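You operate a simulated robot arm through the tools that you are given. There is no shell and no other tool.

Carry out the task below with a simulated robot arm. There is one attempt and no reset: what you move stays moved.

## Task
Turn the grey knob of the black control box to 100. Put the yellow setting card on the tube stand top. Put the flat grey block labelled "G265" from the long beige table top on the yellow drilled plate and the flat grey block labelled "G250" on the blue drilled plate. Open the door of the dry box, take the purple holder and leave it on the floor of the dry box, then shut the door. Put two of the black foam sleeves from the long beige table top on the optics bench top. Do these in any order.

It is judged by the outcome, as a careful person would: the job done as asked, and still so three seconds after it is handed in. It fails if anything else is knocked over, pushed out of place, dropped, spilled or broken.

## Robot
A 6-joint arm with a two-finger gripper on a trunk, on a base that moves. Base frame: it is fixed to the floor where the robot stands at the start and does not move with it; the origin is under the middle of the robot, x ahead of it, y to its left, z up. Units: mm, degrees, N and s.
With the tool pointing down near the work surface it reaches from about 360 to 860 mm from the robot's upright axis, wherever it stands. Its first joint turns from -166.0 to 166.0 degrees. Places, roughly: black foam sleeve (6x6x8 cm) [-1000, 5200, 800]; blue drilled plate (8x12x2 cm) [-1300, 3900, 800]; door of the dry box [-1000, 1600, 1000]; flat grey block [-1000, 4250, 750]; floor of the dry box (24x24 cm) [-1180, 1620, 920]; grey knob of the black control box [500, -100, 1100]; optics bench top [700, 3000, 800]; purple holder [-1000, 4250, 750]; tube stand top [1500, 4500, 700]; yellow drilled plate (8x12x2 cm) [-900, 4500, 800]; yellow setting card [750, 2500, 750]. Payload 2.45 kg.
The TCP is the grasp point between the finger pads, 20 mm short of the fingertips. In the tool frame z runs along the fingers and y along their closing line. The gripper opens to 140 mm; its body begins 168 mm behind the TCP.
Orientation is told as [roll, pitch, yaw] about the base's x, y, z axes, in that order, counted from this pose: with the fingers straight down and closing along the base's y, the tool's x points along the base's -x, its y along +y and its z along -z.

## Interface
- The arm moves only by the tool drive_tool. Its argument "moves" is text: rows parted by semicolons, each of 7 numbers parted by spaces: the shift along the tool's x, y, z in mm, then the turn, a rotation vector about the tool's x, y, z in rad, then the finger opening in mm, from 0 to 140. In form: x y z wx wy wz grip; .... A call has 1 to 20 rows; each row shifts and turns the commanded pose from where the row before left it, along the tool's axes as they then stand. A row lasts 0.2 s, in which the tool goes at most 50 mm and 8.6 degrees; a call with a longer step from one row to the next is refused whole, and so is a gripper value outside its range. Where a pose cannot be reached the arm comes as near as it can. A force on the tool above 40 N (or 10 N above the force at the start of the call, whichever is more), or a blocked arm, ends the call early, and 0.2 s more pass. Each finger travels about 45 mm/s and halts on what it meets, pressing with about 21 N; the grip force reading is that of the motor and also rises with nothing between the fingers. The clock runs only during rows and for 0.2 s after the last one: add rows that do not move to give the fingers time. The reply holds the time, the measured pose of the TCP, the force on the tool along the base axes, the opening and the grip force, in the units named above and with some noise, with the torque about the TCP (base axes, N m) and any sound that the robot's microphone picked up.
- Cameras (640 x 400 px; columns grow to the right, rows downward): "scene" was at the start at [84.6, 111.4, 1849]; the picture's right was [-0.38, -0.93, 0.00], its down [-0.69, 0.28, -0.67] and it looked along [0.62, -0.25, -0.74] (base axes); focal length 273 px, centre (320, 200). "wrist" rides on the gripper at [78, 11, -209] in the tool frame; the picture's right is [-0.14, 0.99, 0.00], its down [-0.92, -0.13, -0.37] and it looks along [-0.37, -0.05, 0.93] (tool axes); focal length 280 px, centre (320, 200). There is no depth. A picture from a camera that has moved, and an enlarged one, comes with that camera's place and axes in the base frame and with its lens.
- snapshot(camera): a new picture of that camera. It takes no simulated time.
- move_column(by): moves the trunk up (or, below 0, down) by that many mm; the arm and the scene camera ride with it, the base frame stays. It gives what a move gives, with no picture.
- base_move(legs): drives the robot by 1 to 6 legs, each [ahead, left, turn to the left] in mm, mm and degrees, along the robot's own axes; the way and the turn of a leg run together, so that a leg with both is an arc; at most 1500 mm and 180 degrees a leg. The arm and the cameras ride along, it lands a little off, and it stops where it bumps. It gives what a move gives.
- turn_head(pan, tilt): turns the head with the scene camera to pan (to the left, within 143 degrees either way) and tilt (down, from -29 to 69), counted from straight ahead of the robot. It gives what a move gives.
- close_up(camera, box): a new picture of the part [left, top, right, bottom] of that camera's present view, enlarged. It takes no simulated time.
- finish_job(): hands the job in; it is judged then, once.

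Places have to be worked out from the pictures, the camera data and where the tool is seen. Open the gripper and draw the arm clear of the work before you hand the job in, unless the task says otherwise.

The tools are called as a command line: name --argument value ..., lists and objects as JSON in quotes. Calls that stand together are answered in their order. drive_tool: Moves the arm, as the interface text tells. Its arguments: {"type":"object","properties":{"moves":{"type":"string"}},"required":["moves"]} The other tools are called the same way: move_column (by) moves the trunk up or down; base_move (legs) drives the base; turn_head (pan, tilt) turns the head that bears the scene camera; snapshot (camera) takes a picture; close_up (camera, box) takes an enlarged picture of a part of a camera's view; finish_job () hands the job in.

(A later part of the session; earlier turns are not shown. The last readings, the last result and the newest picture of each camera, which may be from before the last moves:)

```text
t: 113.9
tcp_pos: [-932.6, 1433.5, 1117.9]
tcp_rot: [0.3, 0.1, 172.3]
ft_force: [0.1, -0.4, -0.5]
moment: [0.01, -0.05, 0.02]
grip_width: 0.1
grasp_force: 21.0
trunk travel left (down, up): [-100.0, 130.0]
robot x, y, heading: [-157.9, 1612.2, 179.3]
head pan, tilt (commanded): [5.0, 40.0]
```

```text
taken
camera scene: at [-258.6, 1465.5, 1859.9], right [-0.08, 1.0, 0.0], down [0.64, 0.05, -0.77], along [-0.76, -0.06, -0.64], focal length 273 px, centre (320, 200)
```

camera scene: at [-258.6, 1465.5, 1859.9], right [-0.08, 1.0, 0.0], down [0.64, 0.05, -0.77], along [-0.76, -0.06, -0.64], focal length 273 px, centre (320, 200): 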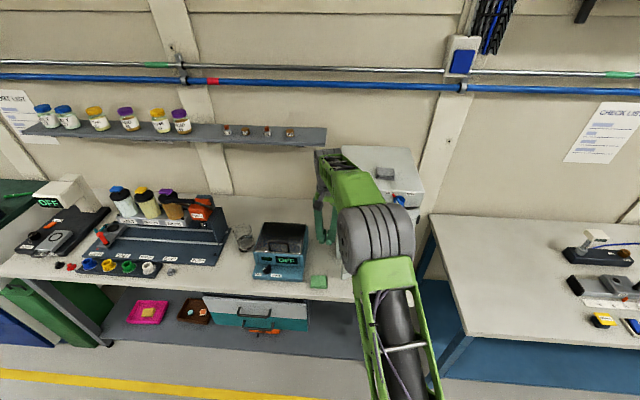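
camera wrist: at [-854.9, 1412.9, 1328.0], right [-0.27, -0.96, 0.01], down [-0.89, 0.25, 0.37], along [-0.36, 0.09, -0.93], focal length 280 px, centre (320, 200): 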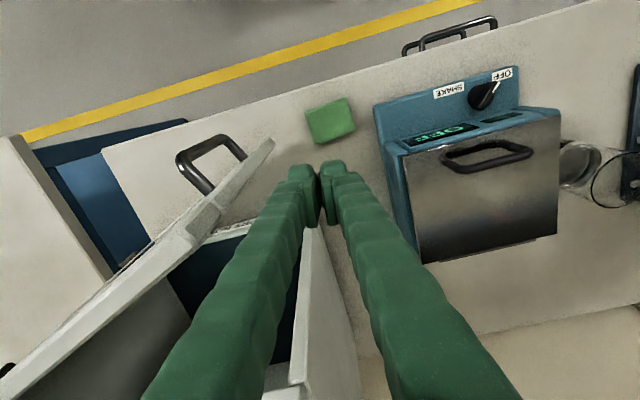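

The wrist view shows the door ajar with its free edge up-left of my closed fingers, so the fingers can go behind it. I lower 40 mm, slide in behind the edge and start pushing the door outward.

drive_tool --moves "0 0 20 0 0 0 0; 0 0 20 0 0 0 0; 4.6 -29.4 0 0 0 0 0; 4.6 -29.4 0 0 0 0 0; 12.75 -21.4 0 0 0 0 0; 12.75 -21.4 0 0 0 0 0; 0 0 0 0 0 0 0"

snapshot --camera "wrist"

```text
t: 114.9
tcp_pos: [-912.1, 1470.6, 1078.3]
tcp_rot: [0.8, 0.3, 172.6]
ft_force: [-1.1, 1.5, 0.3]
moment: [-0.14, -0.11, 0.0]
grip_width: 0.1
grasp_force: 21.2
trunk travel left (down, up): [-100.0, 130.0]
robot x, y, heading: [-155.4, 1613.6, 179.8]
head pan, tilt (commanded): [5.0, 40.0]
stopped in row 4: the force on the tool passed its limit at 46 N (the readings are from after the stop); the commanded pose is now the measured one
```

```text
taken
camera wrist: at [-836.7, 1452.6, 1288.5], right [-0.26, -0.96, 0.01], down [-0.9, 0.25, 0.36], along [-0.35, 0.08, -0.93], focal length 280 px, centre (320, 200)
```

wrist: 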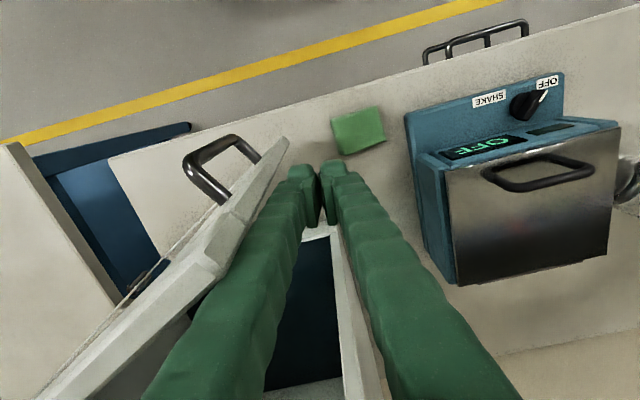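

The fingers touched the inner side of the door. I push more slowly and perpendicular to the panel (mostly toward the aisle).

drive_tool --moves "5 -3.5 0 0 0 0 0; 6 -5 0 0 0 0 0; 7.2 -6.5 0 0 0 0 0; 7.2 -6.5 0 0 0 0 0; 7.2 -6.5 0 0 0 0 0; 7.2 -6.5 0 0 0 0 0; 7.2 -6.5 0 0 0 0 0; 0 0 0 0 0 0 0"

snapshot --camera "wrist"

```text
t: 116.7
tcp_pos: [-860.9, 1504.6, 1078.5]
tcp_rot: [0.7, 0.1, 172.6]
ft_force: [1.4, 0.9, 0.4]
moment: [-0.01, -0.01, 0.02]
grip_width: 0.5
grasp_force: 21.3
trunk travel left (down, up): [-100.0, 130.0]
robot x, y, heading: [-165.1, 1611.3, 180.0]
head pan, tilt (commanded): [5.0, 40.0]
```

```text
taken
camera wrist: at [-783.9, 1485.1, 1288.7], right [-0.26, -0.96, 0.01], down [-0.9, 0.25, 0.37], along [-0.35, 0.09, -0.93], focal length 280 px, centre (320, 200)
```

wrist: 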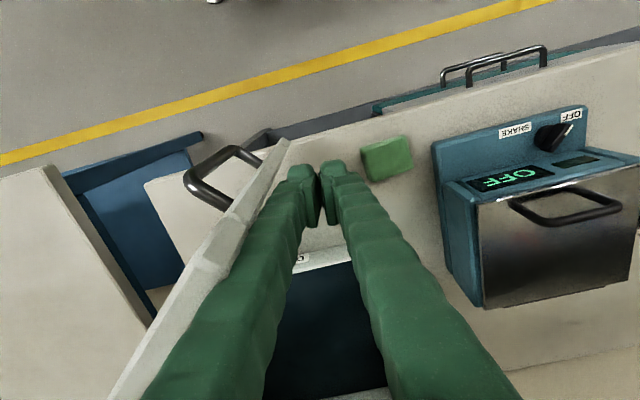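

The door swings freely. I continue along the arc toward 80° open.

drive_tool --moves "6.8 -10.25 0 0 0 0 0; 6.8 -10.25 0 0 0 0 0; 6.8 -10.25 0 0 0 0 0; 6.8 -10.25 0 0 0 0 0; 6.8 -10.25 0 0 0 0 0; 6.8 -10.25 0 0 0 0 0; 6.8 -10.25 0 0 0 0 0; 6.8 -10.25 0 0 0 0 0; 6.2 -11.6 0 0 0 0 0; 6.2 -11.6 0 0 0 0 0; 6.2 -11.6 0 0 0 0 0; 6.2 -11.6 0 0 0 0 0; 6.2 -11.6 0 0 0 0 0; 6.2 -11.6 0 0 0 0 0; 2.9 -12.7 0 0 0 0 0; 2.9 -12.7 0 0 0 0 0; 2.9 -12.7 0 0 0 0 0; 2.9 -12.7 0 0 0 0 0; 2.9 -12.7 0 0 0 0 0; 2.9 -12.7 0 0 0 0 0"

snapshot --camera "wrist"

snapshot --camera "scene"

```text
t: 120.9
tcp_pos: [-723.8, 1715.7, 1076.5]
tcp_rot: [0.7, 0.1, 172.7]
ft_force: [0.0, -0.1, 0.2]
moment: [0.0, 0.02, -0.03]
grip_width: 0.2
grasp_force: 21.0
trunk travel left (down, up): [-100.0, 130.0]
robot x, y, heading: [-159.9, 1610.0, 180.0]
head pan, tilt (commanded): [5.0, 40.0]
```

```text
taken
camera wrist: at [-647.9, 1698.1, 1285.6], right [-0.26, -0.96, 0.01], down [-0.9, 0.25, 0.37], along [-0.36, 0.09, -0.93], focal length 280 px, centre (320, 200)
```

wrist: 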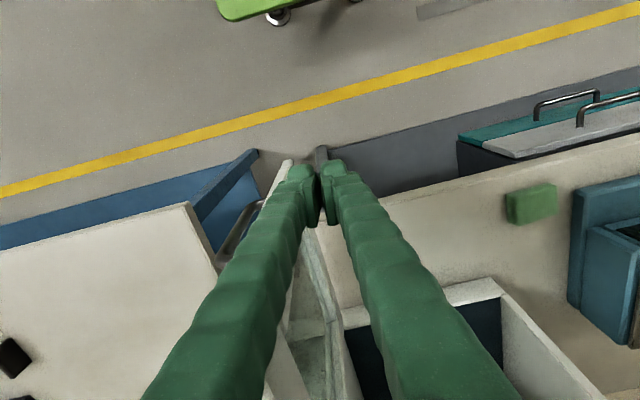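

```text
taken
camera scene: at [-256.0, 1465.2, 1860.1], right [-0.08, 1.0, 0.0], down [0.64, 0.05, -0.77], along [-0.76, -0.06, -0.64], focal length 273 px, centre (320, 200)
```

scene: 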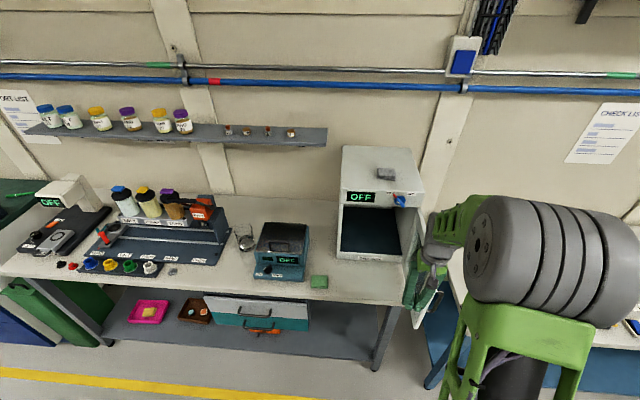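

The door is about 85° open. I push it a little further to about 100° so the opening is clear.

drive_tool --moves "0 -12 0 0 0 0 0; 0 -12 0 0 0 0 0; 0 -12 0 0 0 0 0; 0 -12 0 0 0 0 0; 0 -12 0 0 0 0 0; 0 -12 0 0 0 0 0; -2 -12 0 0 0 0 0; -2 -12 0 0 0 0 0; -3 -10 0 0 0 0 0; 0 0 0 0 0 0 0"

snapshot --camera "wrist"

snapshot --camera "scene"

```text
t: 123.1
tcp_pos: [-717.0, 1819.9, 1076.9]
tcp_rot: [0.7, 0.1, 172.6]
ft_force: [-0.3, -0.3, 0.4]
moment: [-0.01, 0.0, 0.01]
grip_width: 0.2
grasp_force: 20.8
trunk travel left (down, up): [-100.0, 130.0]
robot x, y, heading: [-159.3, 1608.8, 179.7]
head pan, tilt (commanded): [5.0, 40.0]
```

```text
taken
camera wrist: at [-639.6, 1802.9, 1286.2], right [-0.26, -0.96, 0.01], down [-0.9, 0.25, 0.36], along [-0.35, 0.09, -0.93], focal length 280 px, centre (320, 200)
```

wrist: 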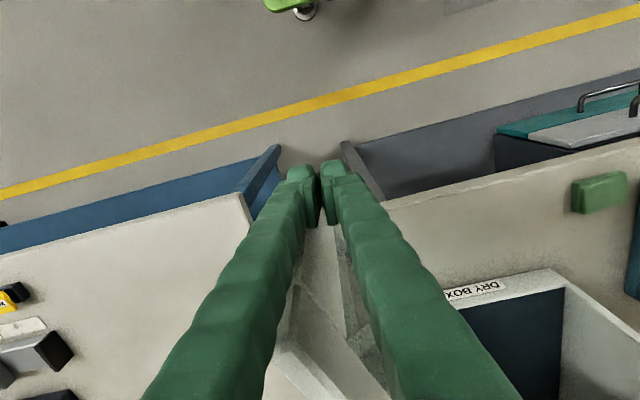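

```text
taken
camera scene: at [-256.0, 1464.9, 1860.1], right [-0.08, 1.0, 0.0], down [0.64, 0.05, -0.77], along [-0.76, -0.06, -0.64], focal length 273 px, centre (320, 200)
```

scene: 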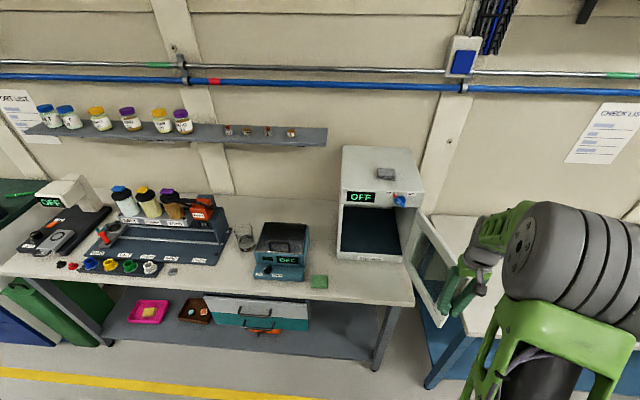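

The door stands about 100° open. I move the fingers off it, raise and tuck the arm for driving.

drive_tool --moves "15 40 0 0 0 0 40; 20 40 -10 0 0 0 40; 20 20 -40 0 0 0 40; 0 0 -50 0 0 0 40; 0 0 -50 0 0 0 40; 0 0 -50 0 0 0 40; 0 0 -50 0 0 0 40; 0 0 -50 0 0 0 40; 0 0 -40 0 0 0 40; 0 0 0 0 0 0 40"

snapshot --camera "scene"

```text
t: 125.3
tcp_pos: [-677.3, 1714.5, 1418.0]
tcp_rot: [0.7, 0.1, 172.6]
ft_force: [-0.4, 0.0, -0.4]
moment: [0.01, 0.02, 0.04]
grip_width: 40.1
grasp_force: 0.1
trunk travel left (down, up): [-100.0, 130.0]
robot x, y, heading: [-164.2, 1609.0, 179.9]
head pan, tilt (commanded): [5.0, 40.0]
```

```text
taken
camera scene: at [-256.0, 1465.0, 1860.1], right [-0.08, 1.0, 0.0], down [0.64, 0.05, -0.77], along [-0.76, -0.06, -0.64], focal length 273 px, centre (320, 200)
```

scene: 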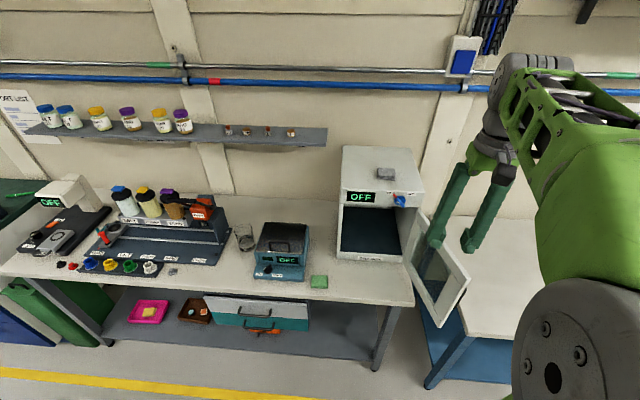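

The door is open at about 105°. I turn and drive to about y 2450 to look at the right-hand benches.

base_move --legs '[[0, 0, -90], [850, 0, 0]]'

turn_head --pan -90 --tilt 35

snapshot --camera "scene"

turn_head --pan -60 --tilt 35

snapshot --camera "scene"

turn_head --pan -20 --tilt 25

snapshot --camera "scene"

```text
t: 133.7
tcp_pos: [-40.9, 2978.9, 1418.1]
tcp_rot: [0.7, 0.1, 82.2]
ft_force: [0.1, 0.0, -0.3]
moment: [0.0, 0.0, 0.0]
grip_width: 39.7
grasp_force: 0.1
trunk travel left (down, up): [-100.0, 130.0]
robot x, y, heading: [-150.7, 2460.9, 89.5]
head pan, tilt (commanded): [5.0, 40.0]
```

```text
t: 135.4
tcp_pos: [-40.6, 2977.4, 1419.2]
tcp_rot: [0.8, 0.1, 82.2]
ft_force: [-0.5, 0.0, -0.1]
moment: [0.02, -0.03, 0.0]
grip_width: 40.1
grasp_force: 0.0
trunk travel left (down, up): [-100.0, 130.0]
robot x, y, heading: [-149.2, 2465.0, 89.4]
head pan, tilt (commanded): [-90.0, 35.0]
```

```text
taken
camera scene: at [-199.8, 2474.8, 1867.7], right [-0.01, -1.0, 0.0], down [-0.57, 0.01, -0.82], along [0.82, -0.01, -0.57], focal length 273 px, centre (320, 200)
```

scene: 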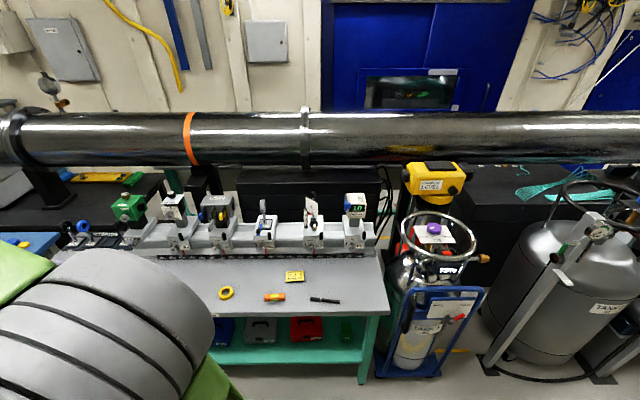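

```text
t: 136.3
tcp_pos: [-40.5, 2977.0, 1418.0]
tcp_rot: [0.6, 0.1, 82.1]
ft_force: [-0.2, -0.4, 0.5]
moment: [-0.03, 0.0, -0.01]
grip_width: 40.1
grasp_force: 0.0
trunk travel left (down, up): [-100.0, 130.0]
robot x, y, heading: [-150.9, 2461.3, 89.5]
head pan, tilt (commanded): [-60.0, 35.0]
```

```text
taken
camera scene: at [-211.0, 2518.8, 1867.7], right [0.49, -0.87, 0.0], down [-0.5, -0.28, -0.82], along [0.71, 0.4, -0.57], focal length 273 px, centre (320, 200)
```

scene: 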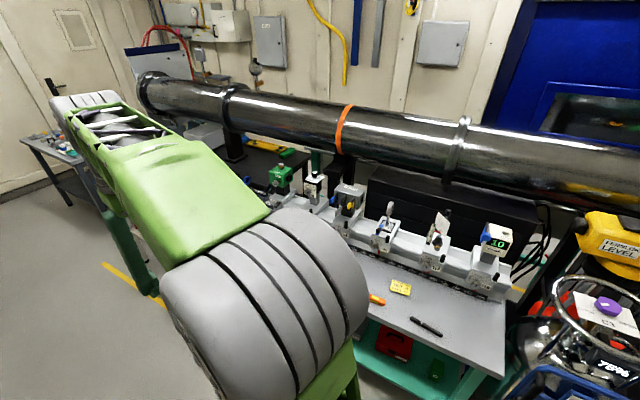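

```text
t: 137.4
tcp_pos: [-40.7, 2977.0, 1419.7]
tcp_rot: [0.7, 0.1, 82.2]
ft_force: [0.5, 0.5, 0.0]
moment: [-0.02, -0.01, 0.0]
grip_width: 39.8
grasp_force: 0.1
trunk travel left (down, up): [-100.0, 130.0]
robot x, y, heading: [-151.3, 2461.1, 89.3]
head pan, tilt (commanded): [-20.0, 25.0]
```

```text
taken
camera scene: at [-255.2, 2562.0, 1883.4], right [0.94, -0.35, 0.0], down [-0.15, -0.4, -0.91], along [0.32, 0.85, -0.42], focal length 273 px, centre (320, 200)
```

scene: 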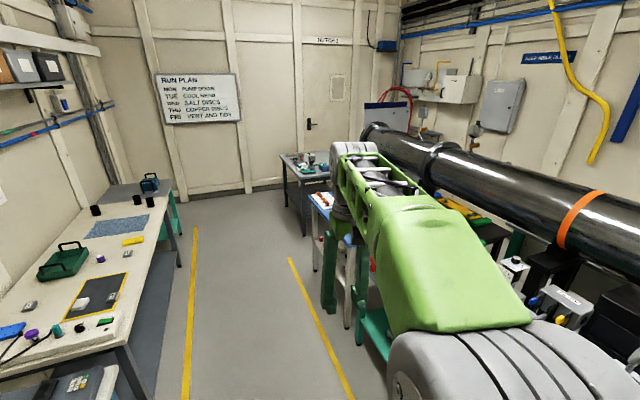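

The yellow card lies on the optics bench near (715, 2596). I zoom in on it and on the bench top.

turn_head --pan -80 --tilt 40

close_up --camera "scene" --box '[210, 150, 400, 340]'

snapshot --camera "scene"

```text
t: 138.7
tcp_pos: [-39.9, 2977.2, 1419.5]
tcp_rot: [0.7, 0.1, 82.2]
ft_force: [0.5, 0.0, 0.0]
moment: [0.03, 0.03, 0.02]
grip_width: 40.3
grasp_force: 0.1
trunk travel left (down, up): [-100.0, 130.0]
robot x, y, heading: [-148.5, 2459.5, 89.3]
head pan, tilt (commanded): [-80.0, 40.0]
```

```text
2.11 times, centred on (305, 245) of scene
camera zoom: at [-203.9, 2489.6, 1860.1], right [0.16, -0.99, 0.0], down [-0.63, -0.1, -0.77], along [0.76, 0.12, -0.64], focal length 574 px, centre (352, 105)
```

zoom: 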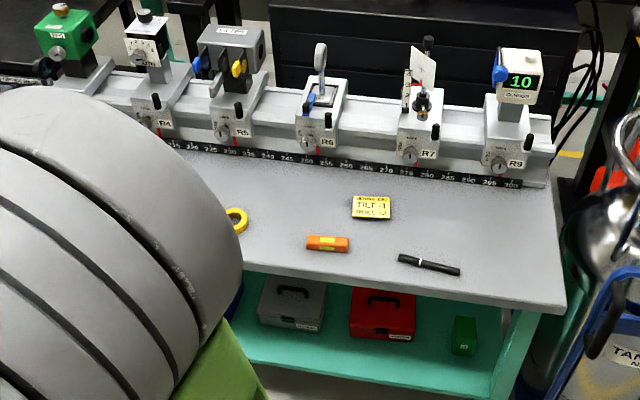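

```text
taken
camera scene: at [-203.9, 2489.6, 1860.1], right [0.16, -0.99, 0.0], down [-0.63, -0.1, -0.77], along [0.76, 0.12, -0.64], focal length 273 px, centre (320, 200)
```

scene: 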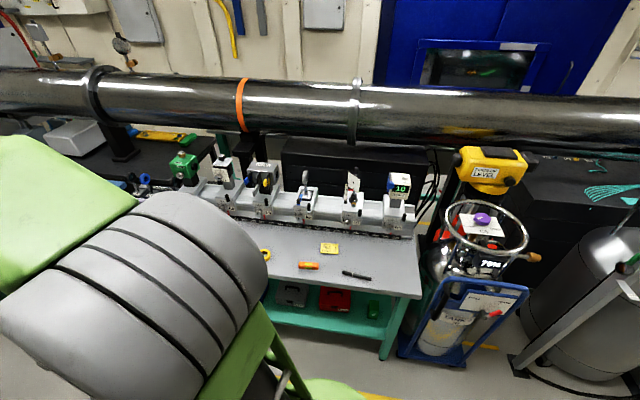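

The card is a small yellow block-like card lying at about (703, 2590) on the bench (front edge x≈495). I move the base beside it and turn to face the bench.

base_move --legs '[[130, -70, 0], [0, 0, -89.3]]'

turn_head --pan 10 --tilt 45

snapshot --camera "scene"

snapshot --camera "wrist"

```text
t: 143.8
tcp_pos: [439.2, 2500.4, 1419.9]
tcp_rot: [0.7, 0.1, -5.7]
ft_force: [-0.3, -0.4, 0.7]
moment: [0.04, -0.02, -0.02]
grip_width: 40.1
grasp_force: 0.2
trunk travel left (down, up): [-100.0, 130.0]
robot x, y, heading: [-74.9, 2590.3, 1.5]
head pan, tilt (commanded): [-80.0, 40.0]
```

```text
t: 145.5
tcp_pos: [440.3, 2500.1, 1419.3]
tcp_rot: [0.7, 0.1, -5.7]
ft_force: [0.3, 0.0, -0.4]
moment: [0.0, 0.0, 0.0]
grip_width: 39.9
grasp_force: 0.1
trunk travel left (down, up): [-100.0, 130.0]
robot x, y, heading: [-78.6, 2589.1, 1.6]
head pan, tilt (commanded): [10.0, 45.0]
```

```text
taken
camera scene: at [9.7, 2747.4, 1852.8], right [0.2, -0.98, 0.0], down [-0.69, -0.14, -0.71], along [0.69, 0.14, -0.71], focal length 273 px, centre (320, 200)
```

scene: 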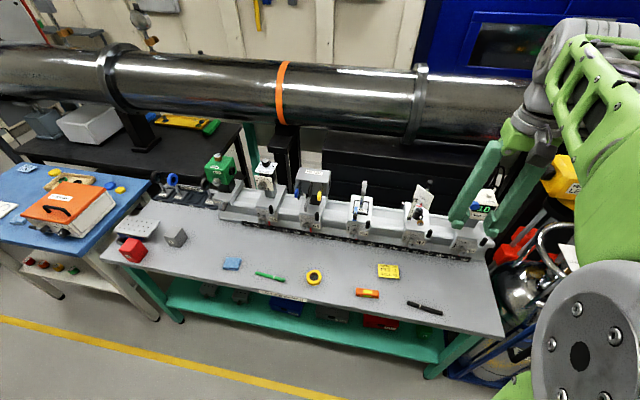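

```text
taken
camera wrist: at [364.5, 2517.2, 1628.4], right [0.23, 0.97, 0.01], down [0.9, -0.22, 0.37], along [0.36, -0.08, -0.93], focal length 280 px, centre (320, 200)
```

wrist: 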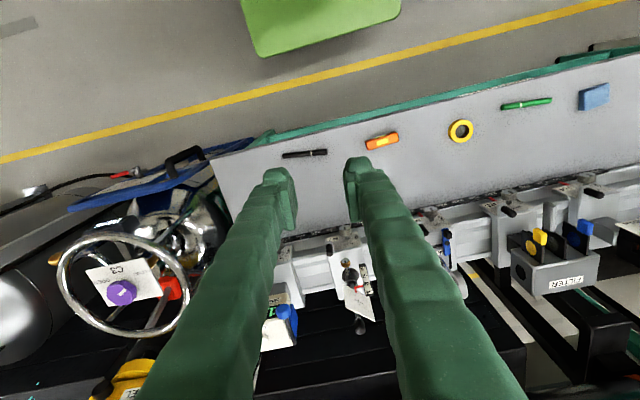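

The card is near (690, 2585) with the bench top around z 800. I move the tool above it, down to z≈1000, to see it with the wrist camera.

drive_tool --moves "-21.8 10.1 38.1 0 0 0 80; -21.8 10.1 38.1 0 0 0 80; -21.8 10.1 38.1 0 0 0 80; -21.8 10.1 38.1 0 0 0 80; -21.8 10.1 38.1 0 0 0 80; -21.8 10.1 38.1 0 0 0 80; -21.8 10.1 38.1 0 0 0 80; -21.8 10.1 38.1 0 0 0 80; -21.8 10.1 38.1 0 0 0 80; -21.8 10.1 38.1 0 0 0 80; -21.8 10.1 38.1 0 0 0 80; 0 0 0 0 0 0 80"

snapshot --camera "wrist"

close_up --camera "scene" --box '[280, 150, 480, 330]'

```text
t: 148.1
tcp_pos: [687.1, 2591.5, 998.9]
tcp_rot: [0.7, 0.1, -5.7]
ft_force: [-0.3, -0.5, 0.0]
moment: [-0.04, -0.02, 0.02]
grip_width: 79.7
grasp_force: 0.0
trunk travel left (down, up): [-100.0, 130.0]
robot x, y, heading: [-78.3, 2588.2, 1.6]
head pan, tilt (commanded): [10.0, 45.0]
```

```text
taken
camera wrist: at [611.7, 2608.2, 1209.1], right [0.23, 0.97, 0.01], down [0.9, -0.22, 0.37], along [0.36, -0.08, -0.93], focal length 280 px, centre (320, 200)
```

wrist: 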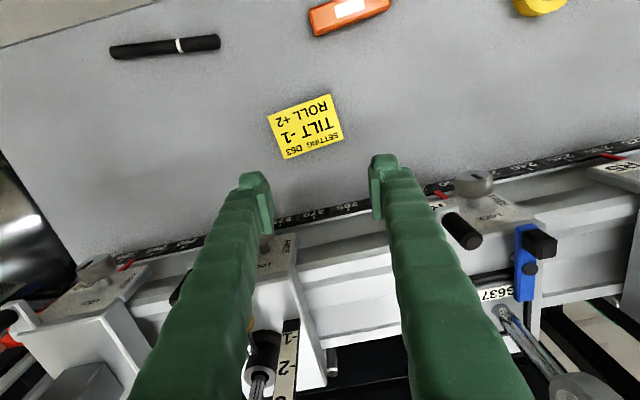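

```text
2.22 times, centred on (380, 240) of scene
camera zoom: at [9.3, 2747.4, 1852.9], right [0.2, -0.98, 0.0], down [-0.69, -0.14, -0.71], along [0.69, 0.14, -0.71], focal length 606 px, centre (187, 111)
```

zoom: 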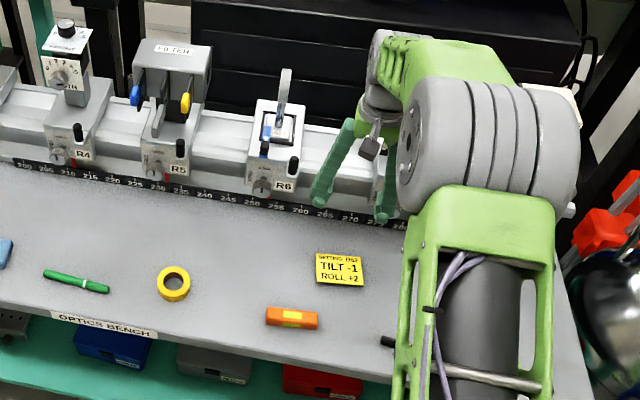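

The card is about 95×60 mm, long side almost along y (rotated ~+5.6°). I zoom to judge its thickness and exact outline.

close_up --camera "wrist" --box '[250, 80, 360, 170]'

close_up --camera "scene" --box '[370, 250, 410, 290]'

```text
4.44 times, centred on (305, 125) of wrist
camera zoom: at [611.7, 2608.2, 1209.1], right [0.23, 0.97, 0.01], down [0.9, -0.22, 0.37], along [0.36, -0.08, -0.93], focal length 1246 px, centre (387, 533)
```

zoom: 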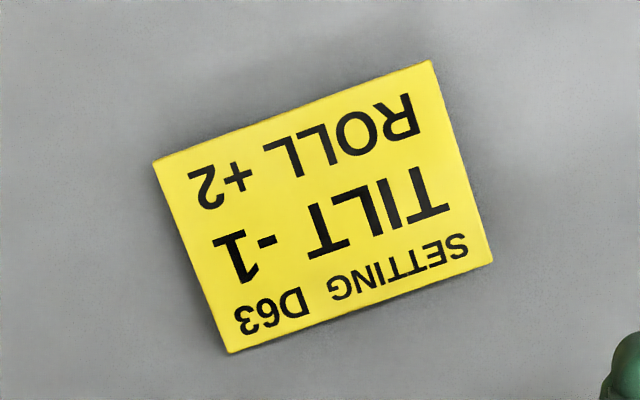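

```text
10.00 times, centred on (390, 270) of scene
camera zoom: at [9.3, 2747.4, 1852.9], right [0.2, -0.98, 0.0], down [-0.69, -0.14, -0.71], along [0.69, 0.14, -0.71], focal length 2729 px, centre (-380, -500)
```

zoom: 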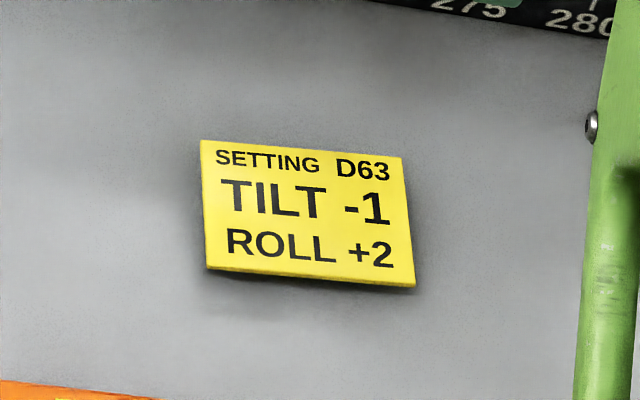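

The card is thin (~4-5 mm). I align the gripper's closing line with the card's long side, open wide and descend to z≈900 above its centre for another look.

drive_tool --moves "0 0 0 0 0 -0.099 125; 0 0 0 0 0 -0.098 125; 15.5 -4.7 33 0 0 0 125; 15.5 -4.8 33 0 0 0 125; 0 0 33 0 0 0 125; 0 0 0 0 0 0 125"

snapshot --camera "wrist"

```text
t: 149.5
tcp_pos: [657.4, 2580.9, 899.1]
tcp_rot: [0.6, 0.0, 5.6]
ft_force: [0.0, -0.3, 0.5]
moment: [0.01, 0.01, 0.01]
grip_width: 125.0
grasp_force: 0.0
trunk travel left (down, up): [-100.0, 130.0]
robot x, y, heading: [-78.5, 2587.4, 1.3]
head pan, tilt (commanded): [10.0, 45.0]
```

```text
taken
camera wrist: at [579.9, 2582.1, 1108.8], right [0.04, 1.0, 0.01], down [0.93, -0.04, 0.37], along [0.37, 0.0, -0.93], focal length 280 px, centre (320, 200)
```

wrist: 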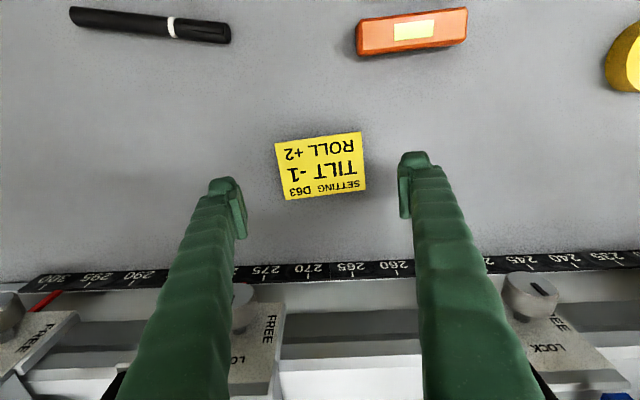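

The card centre is near (659, 2585) and the bench at roughly z 805. I descend quickly to z≈844 and then in 3 mm steps until the fingertips meet the bench.

drive_tool --moves "-1 4 20 0 0 0 125; 0 0 20 0 0 0 125; 0 0 15 0 0 0 125; 0 0 3 0 0 0 125; 0 0 3 0 0 0 125; 0 0 3 0 0 0 125; 0 0 3 0 0 0 125; 0 0 3 0 0 0 125; 0 0 3 0 0 0 125"

snapshot --camera "wrist"

```text
t: 151.5
tcp_pos: [660.3, 2587.5, 833.4]
tcp_rot: [0.6, -0.4, 5.6]
ft_force: [-6.3, 6.6, 35.7]
moment: [-2.57, -0.04, -0.5]
grip_width: 126.8
grasp_force: 1.4
trunk travel left (down, up): [-100.0, 130.0]
robot x, y, heading: [-75.7, 2590.8, 1.3]
head pan, tilt (commanded): [10.0, 45.0]
```

```text
taken
camera wrist: at [581.2, 2588.9, 1042.3], right [0.04, 1.0, 0.01], down [0.93, -0.04, 0.37], along [0.37, 0.0, -0.93], focal length 280 px, centre (320, 200)
```

wrist: 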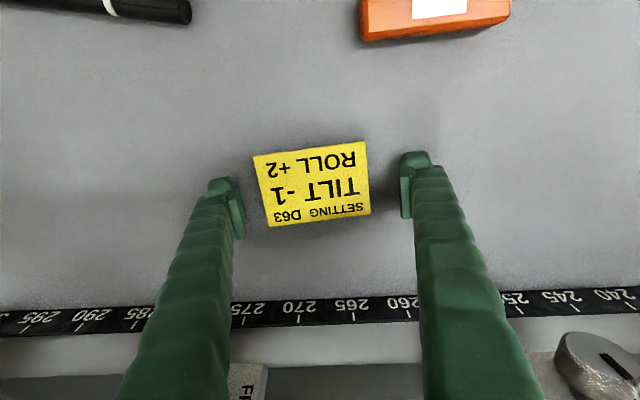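

Left fingertip rests on the bench (tip z≈813, 36 N). I ease up 2.5 mm, centre by 5 mm toward -y, and check the remaining force.

drive_tool --moves "0 0 -3 0 0 0 125; 0 -5 0 0 0 0 125; 0 0 0 0 0 0 125; 0 0 0.5 0 0 0 125"

```text
t: 152.5
tcp_pos: [660.4, 2583.3, 834.8]
tcp_rot: [0.6, -0.3, 5.7]
ft_force: [4.1, 16.2, 36.3]
moment: [-2.23, -0.2, 0.34]
grip_width: 119.3
grasp_force: 0.1
trunk travel left (down, up): [-100.0, 130.0]
robot x, y, heading: [-80.6, 2588.2, 1.8]
head pan, tilt (commanded): [10.0, 45.0]
```

Still 36 N because the commanded pose was deeper; I raise a further 6 mm and check.

drive_tool --moves "0 0 -3 0 0 0 125; 0 0 -3 0 0 0 125; 0 0 0 0 0 0 125"

```text
t: 153.3
tcp_pos: [657.5, 2580.7, 834.1]
tcp_rot: [0.8, 0.3, 5.5]
ft_force: [-0.1, 0.3, -0.1]
moment: [0.01, 0.0, 0.05]
grip_width: 125.1
grasp_force: 0.1
trunk travel left (down, up): [-100.0, 130.0]
robot x, y, heading: [-76.5, 2589.4, 1.4]
head pan, tilt (commanded): [10.0, 45.0]
```

No contact now at z 834. I take out the 0.8° roll, lower 1 mm and close on the card.

drive_tool --moves "0 0 0 0.014 0 0 125; 0 0 1.2 0 0 0 125; 0 0 0 0 0 0 125; 0 0 0 0 0 0 100; 0 0 0 0 0 0 80; 0 0 0 0 0 0 70; 0 0 0 0 0 0 70; 0 0 0 0 0 0 70"

snapshot --camera "wrist"

```text
t: 155.1
tcp_pos: [661.0, 2583.5, 837.7]
tcp_rot: [-0.3, -0.1, 5.6]
ft_force: [0.6, 7.1, 18.6]
moment: [0.73, 0.17, -0.04]
grip_width: 83.4
grasp_force: 21.1
trunk travel left (down, up): [-100.0, 130.0]
robot x, y, heading: [-76.0, 2591.6, 1.6]
head pan, tilt (commanded): [10.0, 45.0]
```

```text
taken
camera wrist: at [581.9, 2586.2, 1046.7], right [0.04, 1.0, 0.0], down [0.93, -0.04, 0.37], along [0.37, -0.02, -0.93], focal length 280 px, centre (320, 200)
```

wrist: 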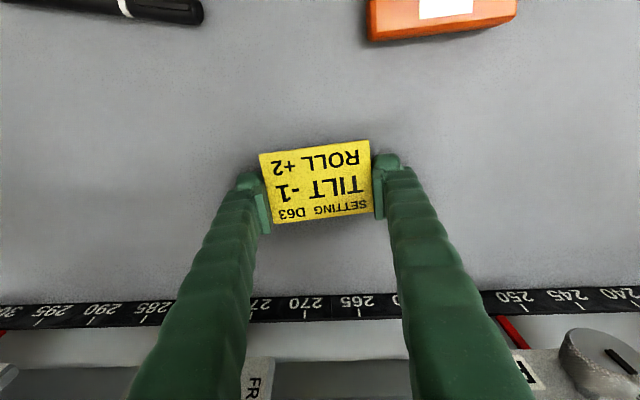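

The fingers hold the card's ends (83 mm). I lift 30 mm slowly and check that the card comes along.

drive_tool --moves "0 0 -5 0 0 0 70; 0 0 -5 0 0 0 70; 0 0 -10 0 0 0 70; 0 0 -10 0 0 0 70; 0 0 -10 0 0 0 70; 0 0 0 0 0 0 70"

snapshot --camera "wrist"

close_up --camera "scene" --box '[330, 200, 470, 310]'

```text
t: 156.5
tcp_pos: [659.6, 2582.5, 875.5]
tcp_rot: [-0.2, 0.0, 5.6]
ft_force: [0.1, -0.9, 0.0]
moment: [-0.03, 0.01, -0.03]
grip_width: 83.7
grasp_force: 21.3
trunk travel left (down, up): [-100.0, 130.0]
robot x, y, heading: [-73.3, 2590.3, 1.7]
head pan, tilt (commanded): [10.0, 45.0]
```

```text
taken
camera wrist: at [581.3, 2585.3, 1085.4], right [0.04, 1.0, 0.0], down [0.93, -0.04, 0.37], along [0.37, -0.02, -0.93], focal length 280 px, centre (320, 200)
```

wrist: 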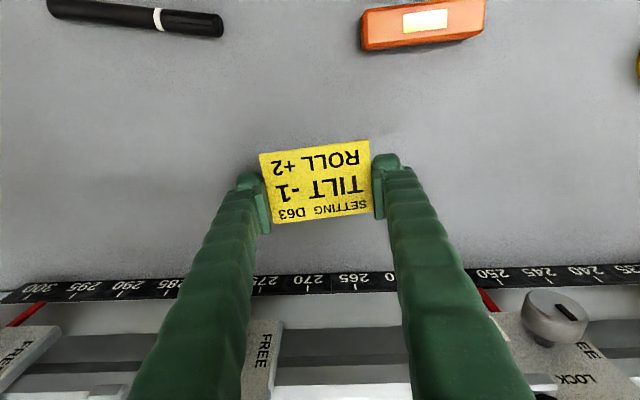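

```text
3.64 times, centred on (400, 255) of scene
camera zoom: at [9.7, 2747.4, 1852.8], right [0.2, -0.98, 0.0], down [-0.69, -0.14, -0.71], along [0.69, 0.14, -0.71], focal length 992 px, centre (29, 0)
```

zoom: 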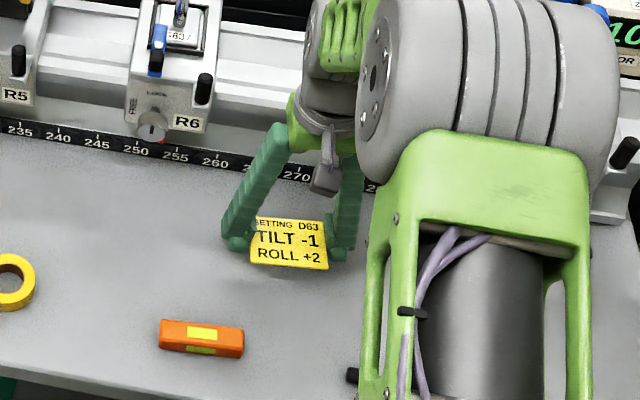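

The card is held securely off the bench. I raise and tuck the arm for driving.

drive_tool --moves "10 0 -25 0 0 0 70; 20 0 -45 0 0 0 70; 20 0 -45 0 0 0 70; 20 0 -45 0 0 0 70; 20 0 -45 0 0 0 70; 20 0 -45 0 0 0 70; 20 0 -45 0 0 0 70; 20 0 -45 0 0 0 70; 20 0 -45 0 0 0 70; 20 0 -45 0 0 0 70; 20 0 -45 0 0 0 70; 20 0 -45 0 0 0 70; 0 0 0 0 0 0 70"

turn_head --pan 60 --tilt 30

snapshot --camera "scene"

```text
t: 159.3
tcp_pos: [430.0, 2561.1, 1395.6]
tcp_rot: [-0.1, 0.0, 5.6]
ft_force: [0.0, 1.0, 1.0]
moment: [0.03, -0.04, -0.02]
grip_width: 83.2
grasp_force: 20.8
trunk travel left (down, up): [-100.0, 130.0]
robot x, y, heading: [-75.4, 2590.4, 1.4]
head pan, tilt (commanded): [10.0, 45.0]
```

```text
t: 160.4
tcp_pos: [429.5, 2562.4, 1395.5]
tcp_rot: [-0.1, 0.0, 5.5]
ft_force: [-0.5, 0.0, 0.2]
moment: [-0.04, 0.01, 0.02]
grip_width: 83.4
grasp_force: 21.3
trunk travel left (down, up): [-100.0, 130.0]
robot x, y, heading: [-81.1, 2586.2, 1.5]
head pan, tilt (commanded): [60.0, 30.0]
```

```text
taken
camera scene: at [-26.8, 2810.7, 1875.4], right [0.88, -0.48, 0.0], down [-0.24, -0.44, -0.87], along [0.41, 0.76, -0.5], focal length 273 px, centre (320, 200)
```

scene: 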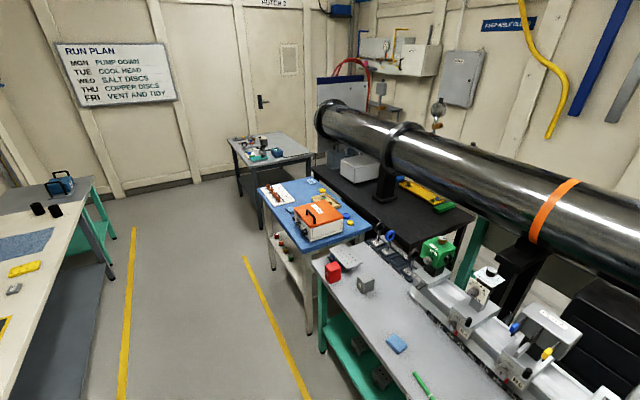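

The black platform under the big tube (around x 1100-1550, y 4000-4900) looks like the tube stand. I drive up the aisle to y≈4300 to look at access to it.

base_move --legs '[[0, 0, 88.5], [1400, 0, 0], [350, 0, 0]]'

turn_head --pan -85 --tilt 30

snapshot --camera "scene"

turn_head --pan -45 --tilt 30

snapshot --camera "scene"

turn_head --pan 80 --tilt 40

snapshot --camera "scene"

```text
t: 173.0
tcp_pos: [-53.5, 4827.1, 1396.2]
tcp_rot: [-0.1, 0.1, 94.5]
ft_force: [0.6, 0.6, -0.1]
moment: [-0.06, -0.01, -0.02]
grip_width: 83.7
grasp_force: 21.4
trunk travel left (down, up): [-100.0, 130.0]
robot x, y, heading: [-93.4, 4318.8, 90.1]
head pan, tilt (commanded): [60.0, 30.0]
```

```text
t: 175.2
tcp_pos: [-53.7, 4823.6, 1395.7]
tcp_rot: [-0.1, 0.0, 94.5]
ft_force: [0.9, -0.7, 0.6]
moment: [0.04, 0.0, -0.01]
grip_width: 83.6
grasp_force: 21.4
trunk travel left (down, up): [-100.0, 130.0]
robot x, y, heading: [-89.4, 4317.7, 90.3]
head pan, tilt (commanded): [-85.0, 30.0]
```

```text
taken
camera scene: at [-140.2, 4337.8, 1875.4], right [0.09, -1.0, 0.0], down [-0.5, -0.05, -0.87], along [0.86, 0.08, -0.5], focal length 273 px, centre (320, 200)
```

scene: 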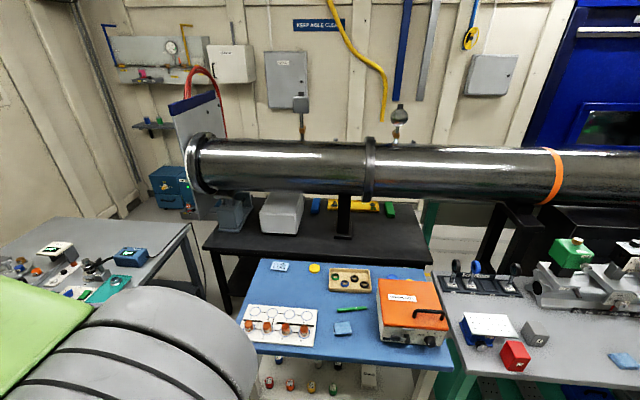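

```text
t: 176.3
tcp_pos: [-53.3, 4825.5, 1396.8]
tcp_rot: [-0.1, -0.1, 94.4]
ft_force: [0.5, -0.3, 0.4]
moment: [-0.03, 0.02, 0.0]
grip_width: 83.4
grasp_force: 21.5
trunk travel left (down, up): [-100.0, 130.0]
robot x, y, heading: [-97.1, 4321.4, 90.6]
head pan, tilt (commanded): [-45.0, 30.0]
```

```text
taken
camera scene: at [-166.7, 4393.6, 1875.4], right [0.71, -0.7, 0.0], down [-0.35, -0.36, -0.87], along [0.61, 0.62, -0.5], focal length 273 px, centre (320, 200)
```

scene: 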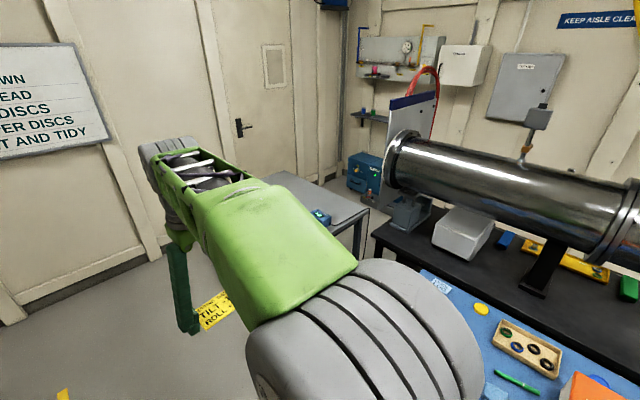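

```text
t: 178.4
tcp_pos: [-53.9, 4825.9, 1395.2]
tcp_rot: [-0.1, 0.0, 94.5]
ft_force: [0.3, -0.3, -1.0]
moment: [-0.01, -0.01, 0.0]
grip_width: 83.5
grasp_force: 20.8
trunk travel left (down, up): [-100.0, 130.0]
robot x, y, heading: [-90.3, 4318.9, 90.1]
head pan, tilt (commanded): [80.0, 40.0]
```

```text
taken
camera scene: at [-314.0, 4343.4, 1860.1], right [0.17, 0.99, 0.0], down [0.63, -0.11, -0.77], along [-0.76, 0.13, -0.64], focal length 273 px, centre (320, 200)
```

scene: 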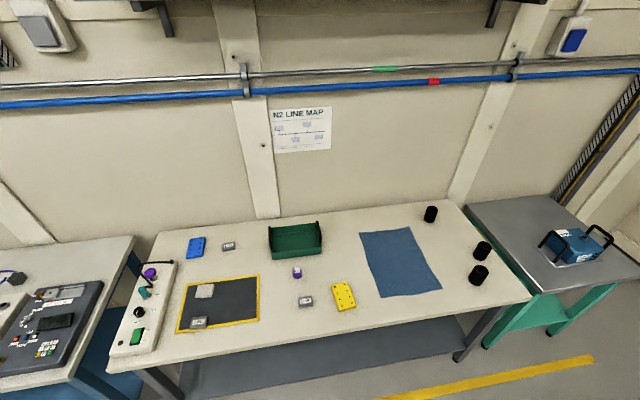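

I now see the layout: the tube stand (black platform, front edge x≈1170) is behind a blue-topped table, with a gap before the far grey table. I check my own footprint and measure that gap by looking steeply down and toward it.

turn_head --pan -60 --tilt 69

snapshot --camera "scene"

turn_head --pan 40 --tilt 69

snapshot --camera "scene"

turn_head --pan -70 --tilt 30

snapshot --camera "scene"

```text
t: 180.6
tcp_pos: [-53.1, 4826.0, 1396.0]
tcp_rot: [-0.2, 0.0, 94.5]
ft_force: [0.8, -0.6, 0.4]
moment: [0.01, -0.01, -0.01]
grip_width: 83.2
grasp_force: 20.9
trunk travel left (down, up): [-100.0, 130.0]
robot x, y, heading: [-88.1, 4320.4, 90.5]
head pan, tilt (commanded): [-60.0, 68.8]
```

```text
taken
camera scene: at [-182.0, 4357.5, 1824.0], right [0.51, -0.86, 0.0], down [-0.8, -0.47, -0.36], along [0.31, 0.18, -0.93], focal length 273 px, centre (320, 200)
```

scene: 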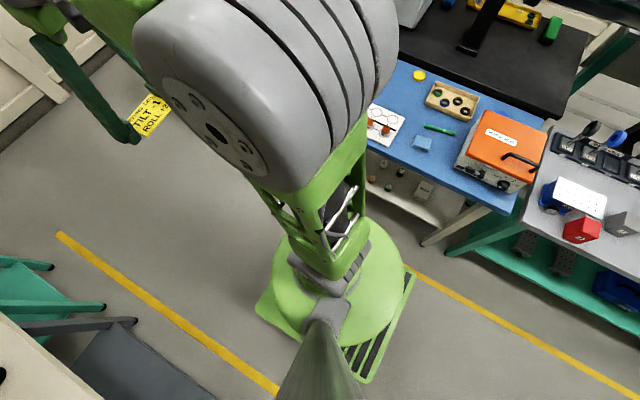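

```text
t: 182.4
tcp_pos: [-53.2, 4826.1, 1395.8]
tcp_rot: [0.0, 0.0, 94.5]
ft_force: [-0.3, -1.1, -0.1]
moment: [-0.01, 0.01, 0.02]
grip_width: 83.3
grasp_force: 20.6
trunk travel left (down, up): [-100.0, 130.0]
robot x, y, heading: [-89.0, 4320.7, 90.6]
head pan, tilt (commanded): [40.0, 68.8]
```

```text
taken
camera scene: at [-266.4, 4371.8, 1824.0], right [0.76, 0.65, 0.0], down [0.6, -0.71, -0.36], along [-0.23, 0.28, -0.93], focal length 273 px, centre (320, 200)
```

scene: 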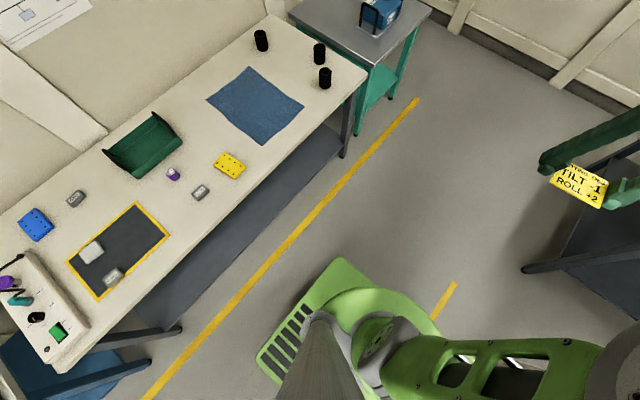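

```text
t: 184.2
tcp_pos: [-53.2, 4826.4, 1395.3]
tcp_rot: [-0.1, -0.1, 94.5]
ft_force: [0.2, 0.1, -0.8]
moment: [-0.04, 0.01, 0.0]
grip_width: 83.5
grasp_force: 21.4
trunk travel left (down, up): [-100.0, 130.0]
robot x, y, heading: [-90.9, 4316.7, 90.4]
head pan, tilt (commanded): [-70.0, 30.0]
```

```text
taken
camera scene: at [-145.4, 4360.8, 1875.4], right [0.35, -0.94, 0.0], down [-0.47, -0.17, -0.87], along [0.81, 0.3, -0.5], focal length 273 px, centre (320, 200)
```

scene: 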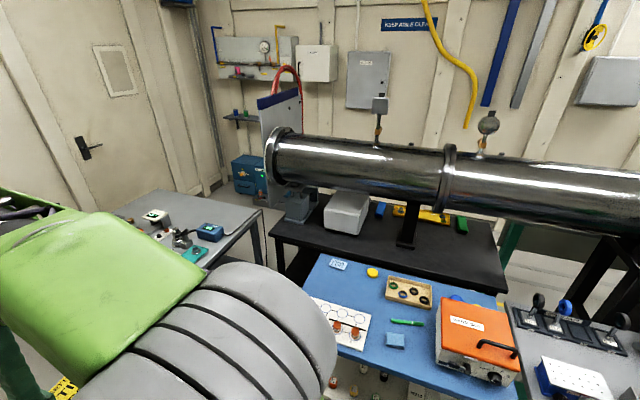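

My base is roughly 600×680 mm. The gap between the blue table (ends y≈4800) and the grey table (starts y≈5390) lets me nose in only partly, but from about (350, 5110) the stand's near edge would be within reach. I drive up to y≈5100 and turn toward it to look.

base_move --legs '[[780, 0, 0], [0, 0, -90.3]]'

turn_head --pan 0 --tilt 35

snapshot --camera "scene"

turn_head --pan -20 --tilt 60

snapshot --camera "scene"

snapshot --camera "wrist"

```text
t: 192.4
tcp_pos: [403.9, 5097.8, 1395.6]
tcp_rot: [-0.1, 0.0, 4.6]
ft_force: [-0.4, -0.6, -0.7]
moment: [0.02, -0.01, 0.0]
grip_width: 83.1
grasp_force: 21.2
trunk travel left (down, up): [-100.0, 130.0]
robot x, y, heading: [-104.0, 5137.3, 0.3]
head pan, tilt (commanded): [-70.0, 30.0]
```

```text
t: 193.9
tcp_pos: [402.0, 5096.4, 1395.0]
tcp_rot: [0.0, 0.0, 4.5]
ft_force: [0.1, -0.2, -0.1]
moment: [-0.02, -0.04, 0.0]
grip_width: 83.4
grasp_force: 21.0
trunk travel left (down, up): [-100.0, 130.0]
robot x, y, heading: [-103.8, 5134.7, 0.3]
head pan, tilt (commanded): [0.0, 35.0]
```

```text
taken
camera scene: at [-4.3, 5277.5, 1867.7], right [0.01, -1.0, 0.0], down [-0.57, 0.0, -0.82], along [0.82, 0.01, -0.57], focal length 273 px, centre (320, 200)
```

scene: 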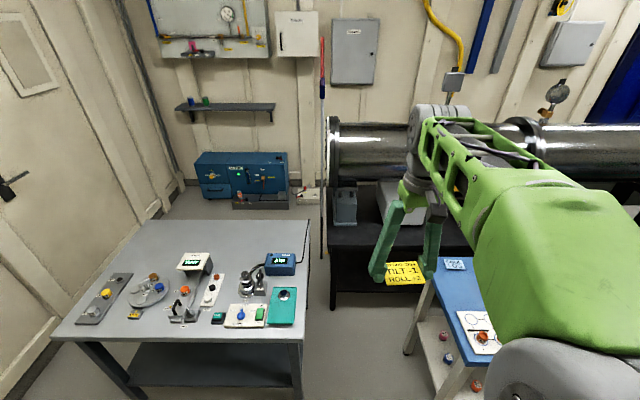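

```text
t: 194.8
tcp_pos: [403.9, 5098.6, 1395.5]
tcp_rot: [-0.1, 0.0, 4.5]
ft_force: [-0.2, -0.2, -0.5]
moment: [-0.03, 0.0, 0.04]
grip_width: 83.2
grasp_force: 21.0
trunk travel left (down, up): [-100.0, 130.0]
robot x, y, heading: [-100.0, 5135.0, 0.8]
head pan, tilt (commanded): [-20.0, 60.0]
```

```text
taken
camera scene: at [-29.5, 5254.6, 1833.4], right [-0.33, -0.94, 0.0], down [-0.82, 0.29, -0.5], along [0.47, -0.17, -0.87], focal length 273 px, centre (320, 200)
```

scene: 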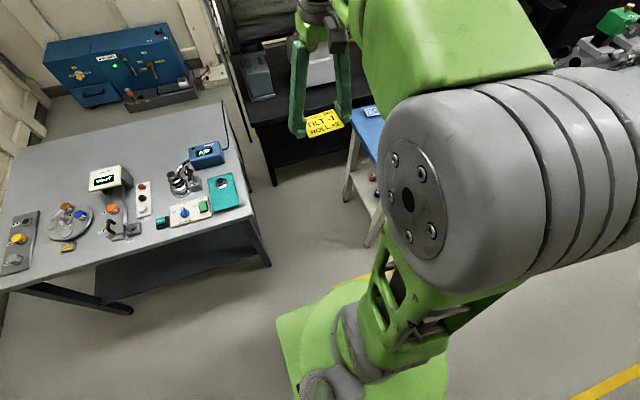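

```text
taken
camera wrist: at [326.2, 5103.5, 1604.7], right [0.06, 1.0, 0.0], down [0.93, -0.05, 0.37], along [0.37, -0.02, -0.93], focal length 280 px, centre (320, 200)
```

wrist: 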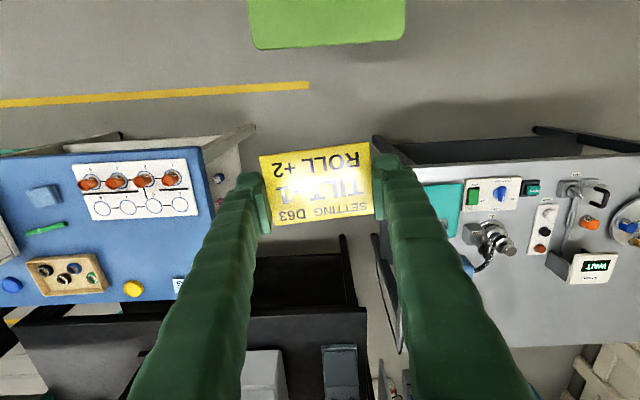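

The wrist view shows legs at about (503, 4719) for the blue table and (600, 5400) for the grey table, and a free strip on the stand top between its front edge (x≈1185) and the clamp/box (x≈1390). I'll nose in diagonally (heading -45°), first to about x 230, and check clearances.

base_move --legs '[[0, 0, -45], [250, 221, 0]]'

turn_head --pan 45 --tilt 65

snapshot --camera "scene"

turn_head --pan -10 --tilt 69

snapshot --camera "scene"

```text
t: 199.3
tcp_pos: [579.8, 4762.9, 1395.4]
tcp_rot: [-0.1, 0.1, -38.0]
ft_force: [0.0, 0.0, -0.9]
moment: [-0.03, 0.05, -0.01]
grip_width: 83.5
grasp_force: 20.8
trunk travel left (down, up): [-100.0, 130.0]
robot x, y, heading: [234.7, 5129.8, -42.3]
head pan, tilt (commanded): [-20.0, 60.0]
```

```text
t: 200.7
tcp_pos: [577.9, 4761.9, 1395.1]
tcp_rot: [0.0, 0.0, -38.0]
ft_force: [0.4, -0.8, 0.3]
moment: [0.03, 0.0, -0.02]
grip_width: 83.5
grasp_force: 21.0
trunk travel left (down, up): [-100.0, 130.0]
robot x, y, heading: [230.2, 5132.6, -42.2]
head pan, tilt (commanded): [45.0, 65.0]
```

```text
taken
camera scene: at [394.6, 5234.6, 1827.8], right [0.05, -1.0, 0.0], down [-0.91, -0.05, -0.42], along [0.42, 0.02, -0.91], focal length 273 px, centre (320, 200)
```

scene: 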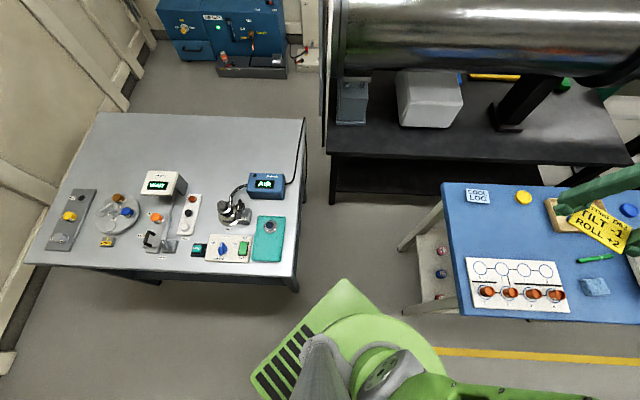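

```text
t: 201.9
tcp_pos: [579.5, 4763.3, 1395.4]
tcp_rot: [-0.1, 0.0, -38.0]
ft_force: [0.1, 0.3, -0.7]
moment: [0.0, -0.02, -0.04]
grip_width: 83.4
grasp_force: 20.9
trunk travel left (down, up): [-100.0, 130.0]
robot x, y, heading: [229.7, 5131.8, -42.1]
head pan, tilt (commanded): [-10.0, 68.8]
```

```text
taken
camera scene: at [368.4, 5187.5, 1824.0], right [-0.79, -0.61, 0.0], down [-0.57, 0.73, -0.36], along [0.22, -0.29, -0.93], focal length 273 px, centre (320, 200)
```

scene: 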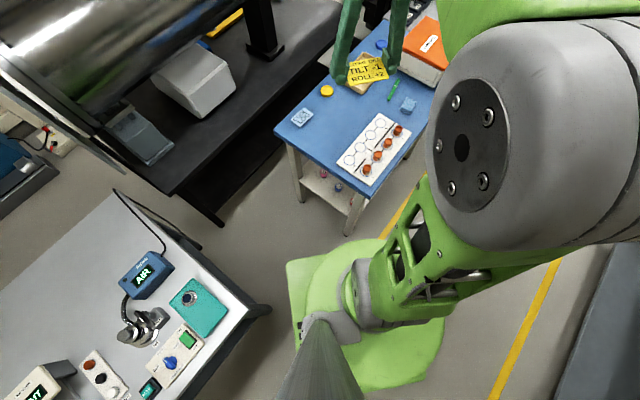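

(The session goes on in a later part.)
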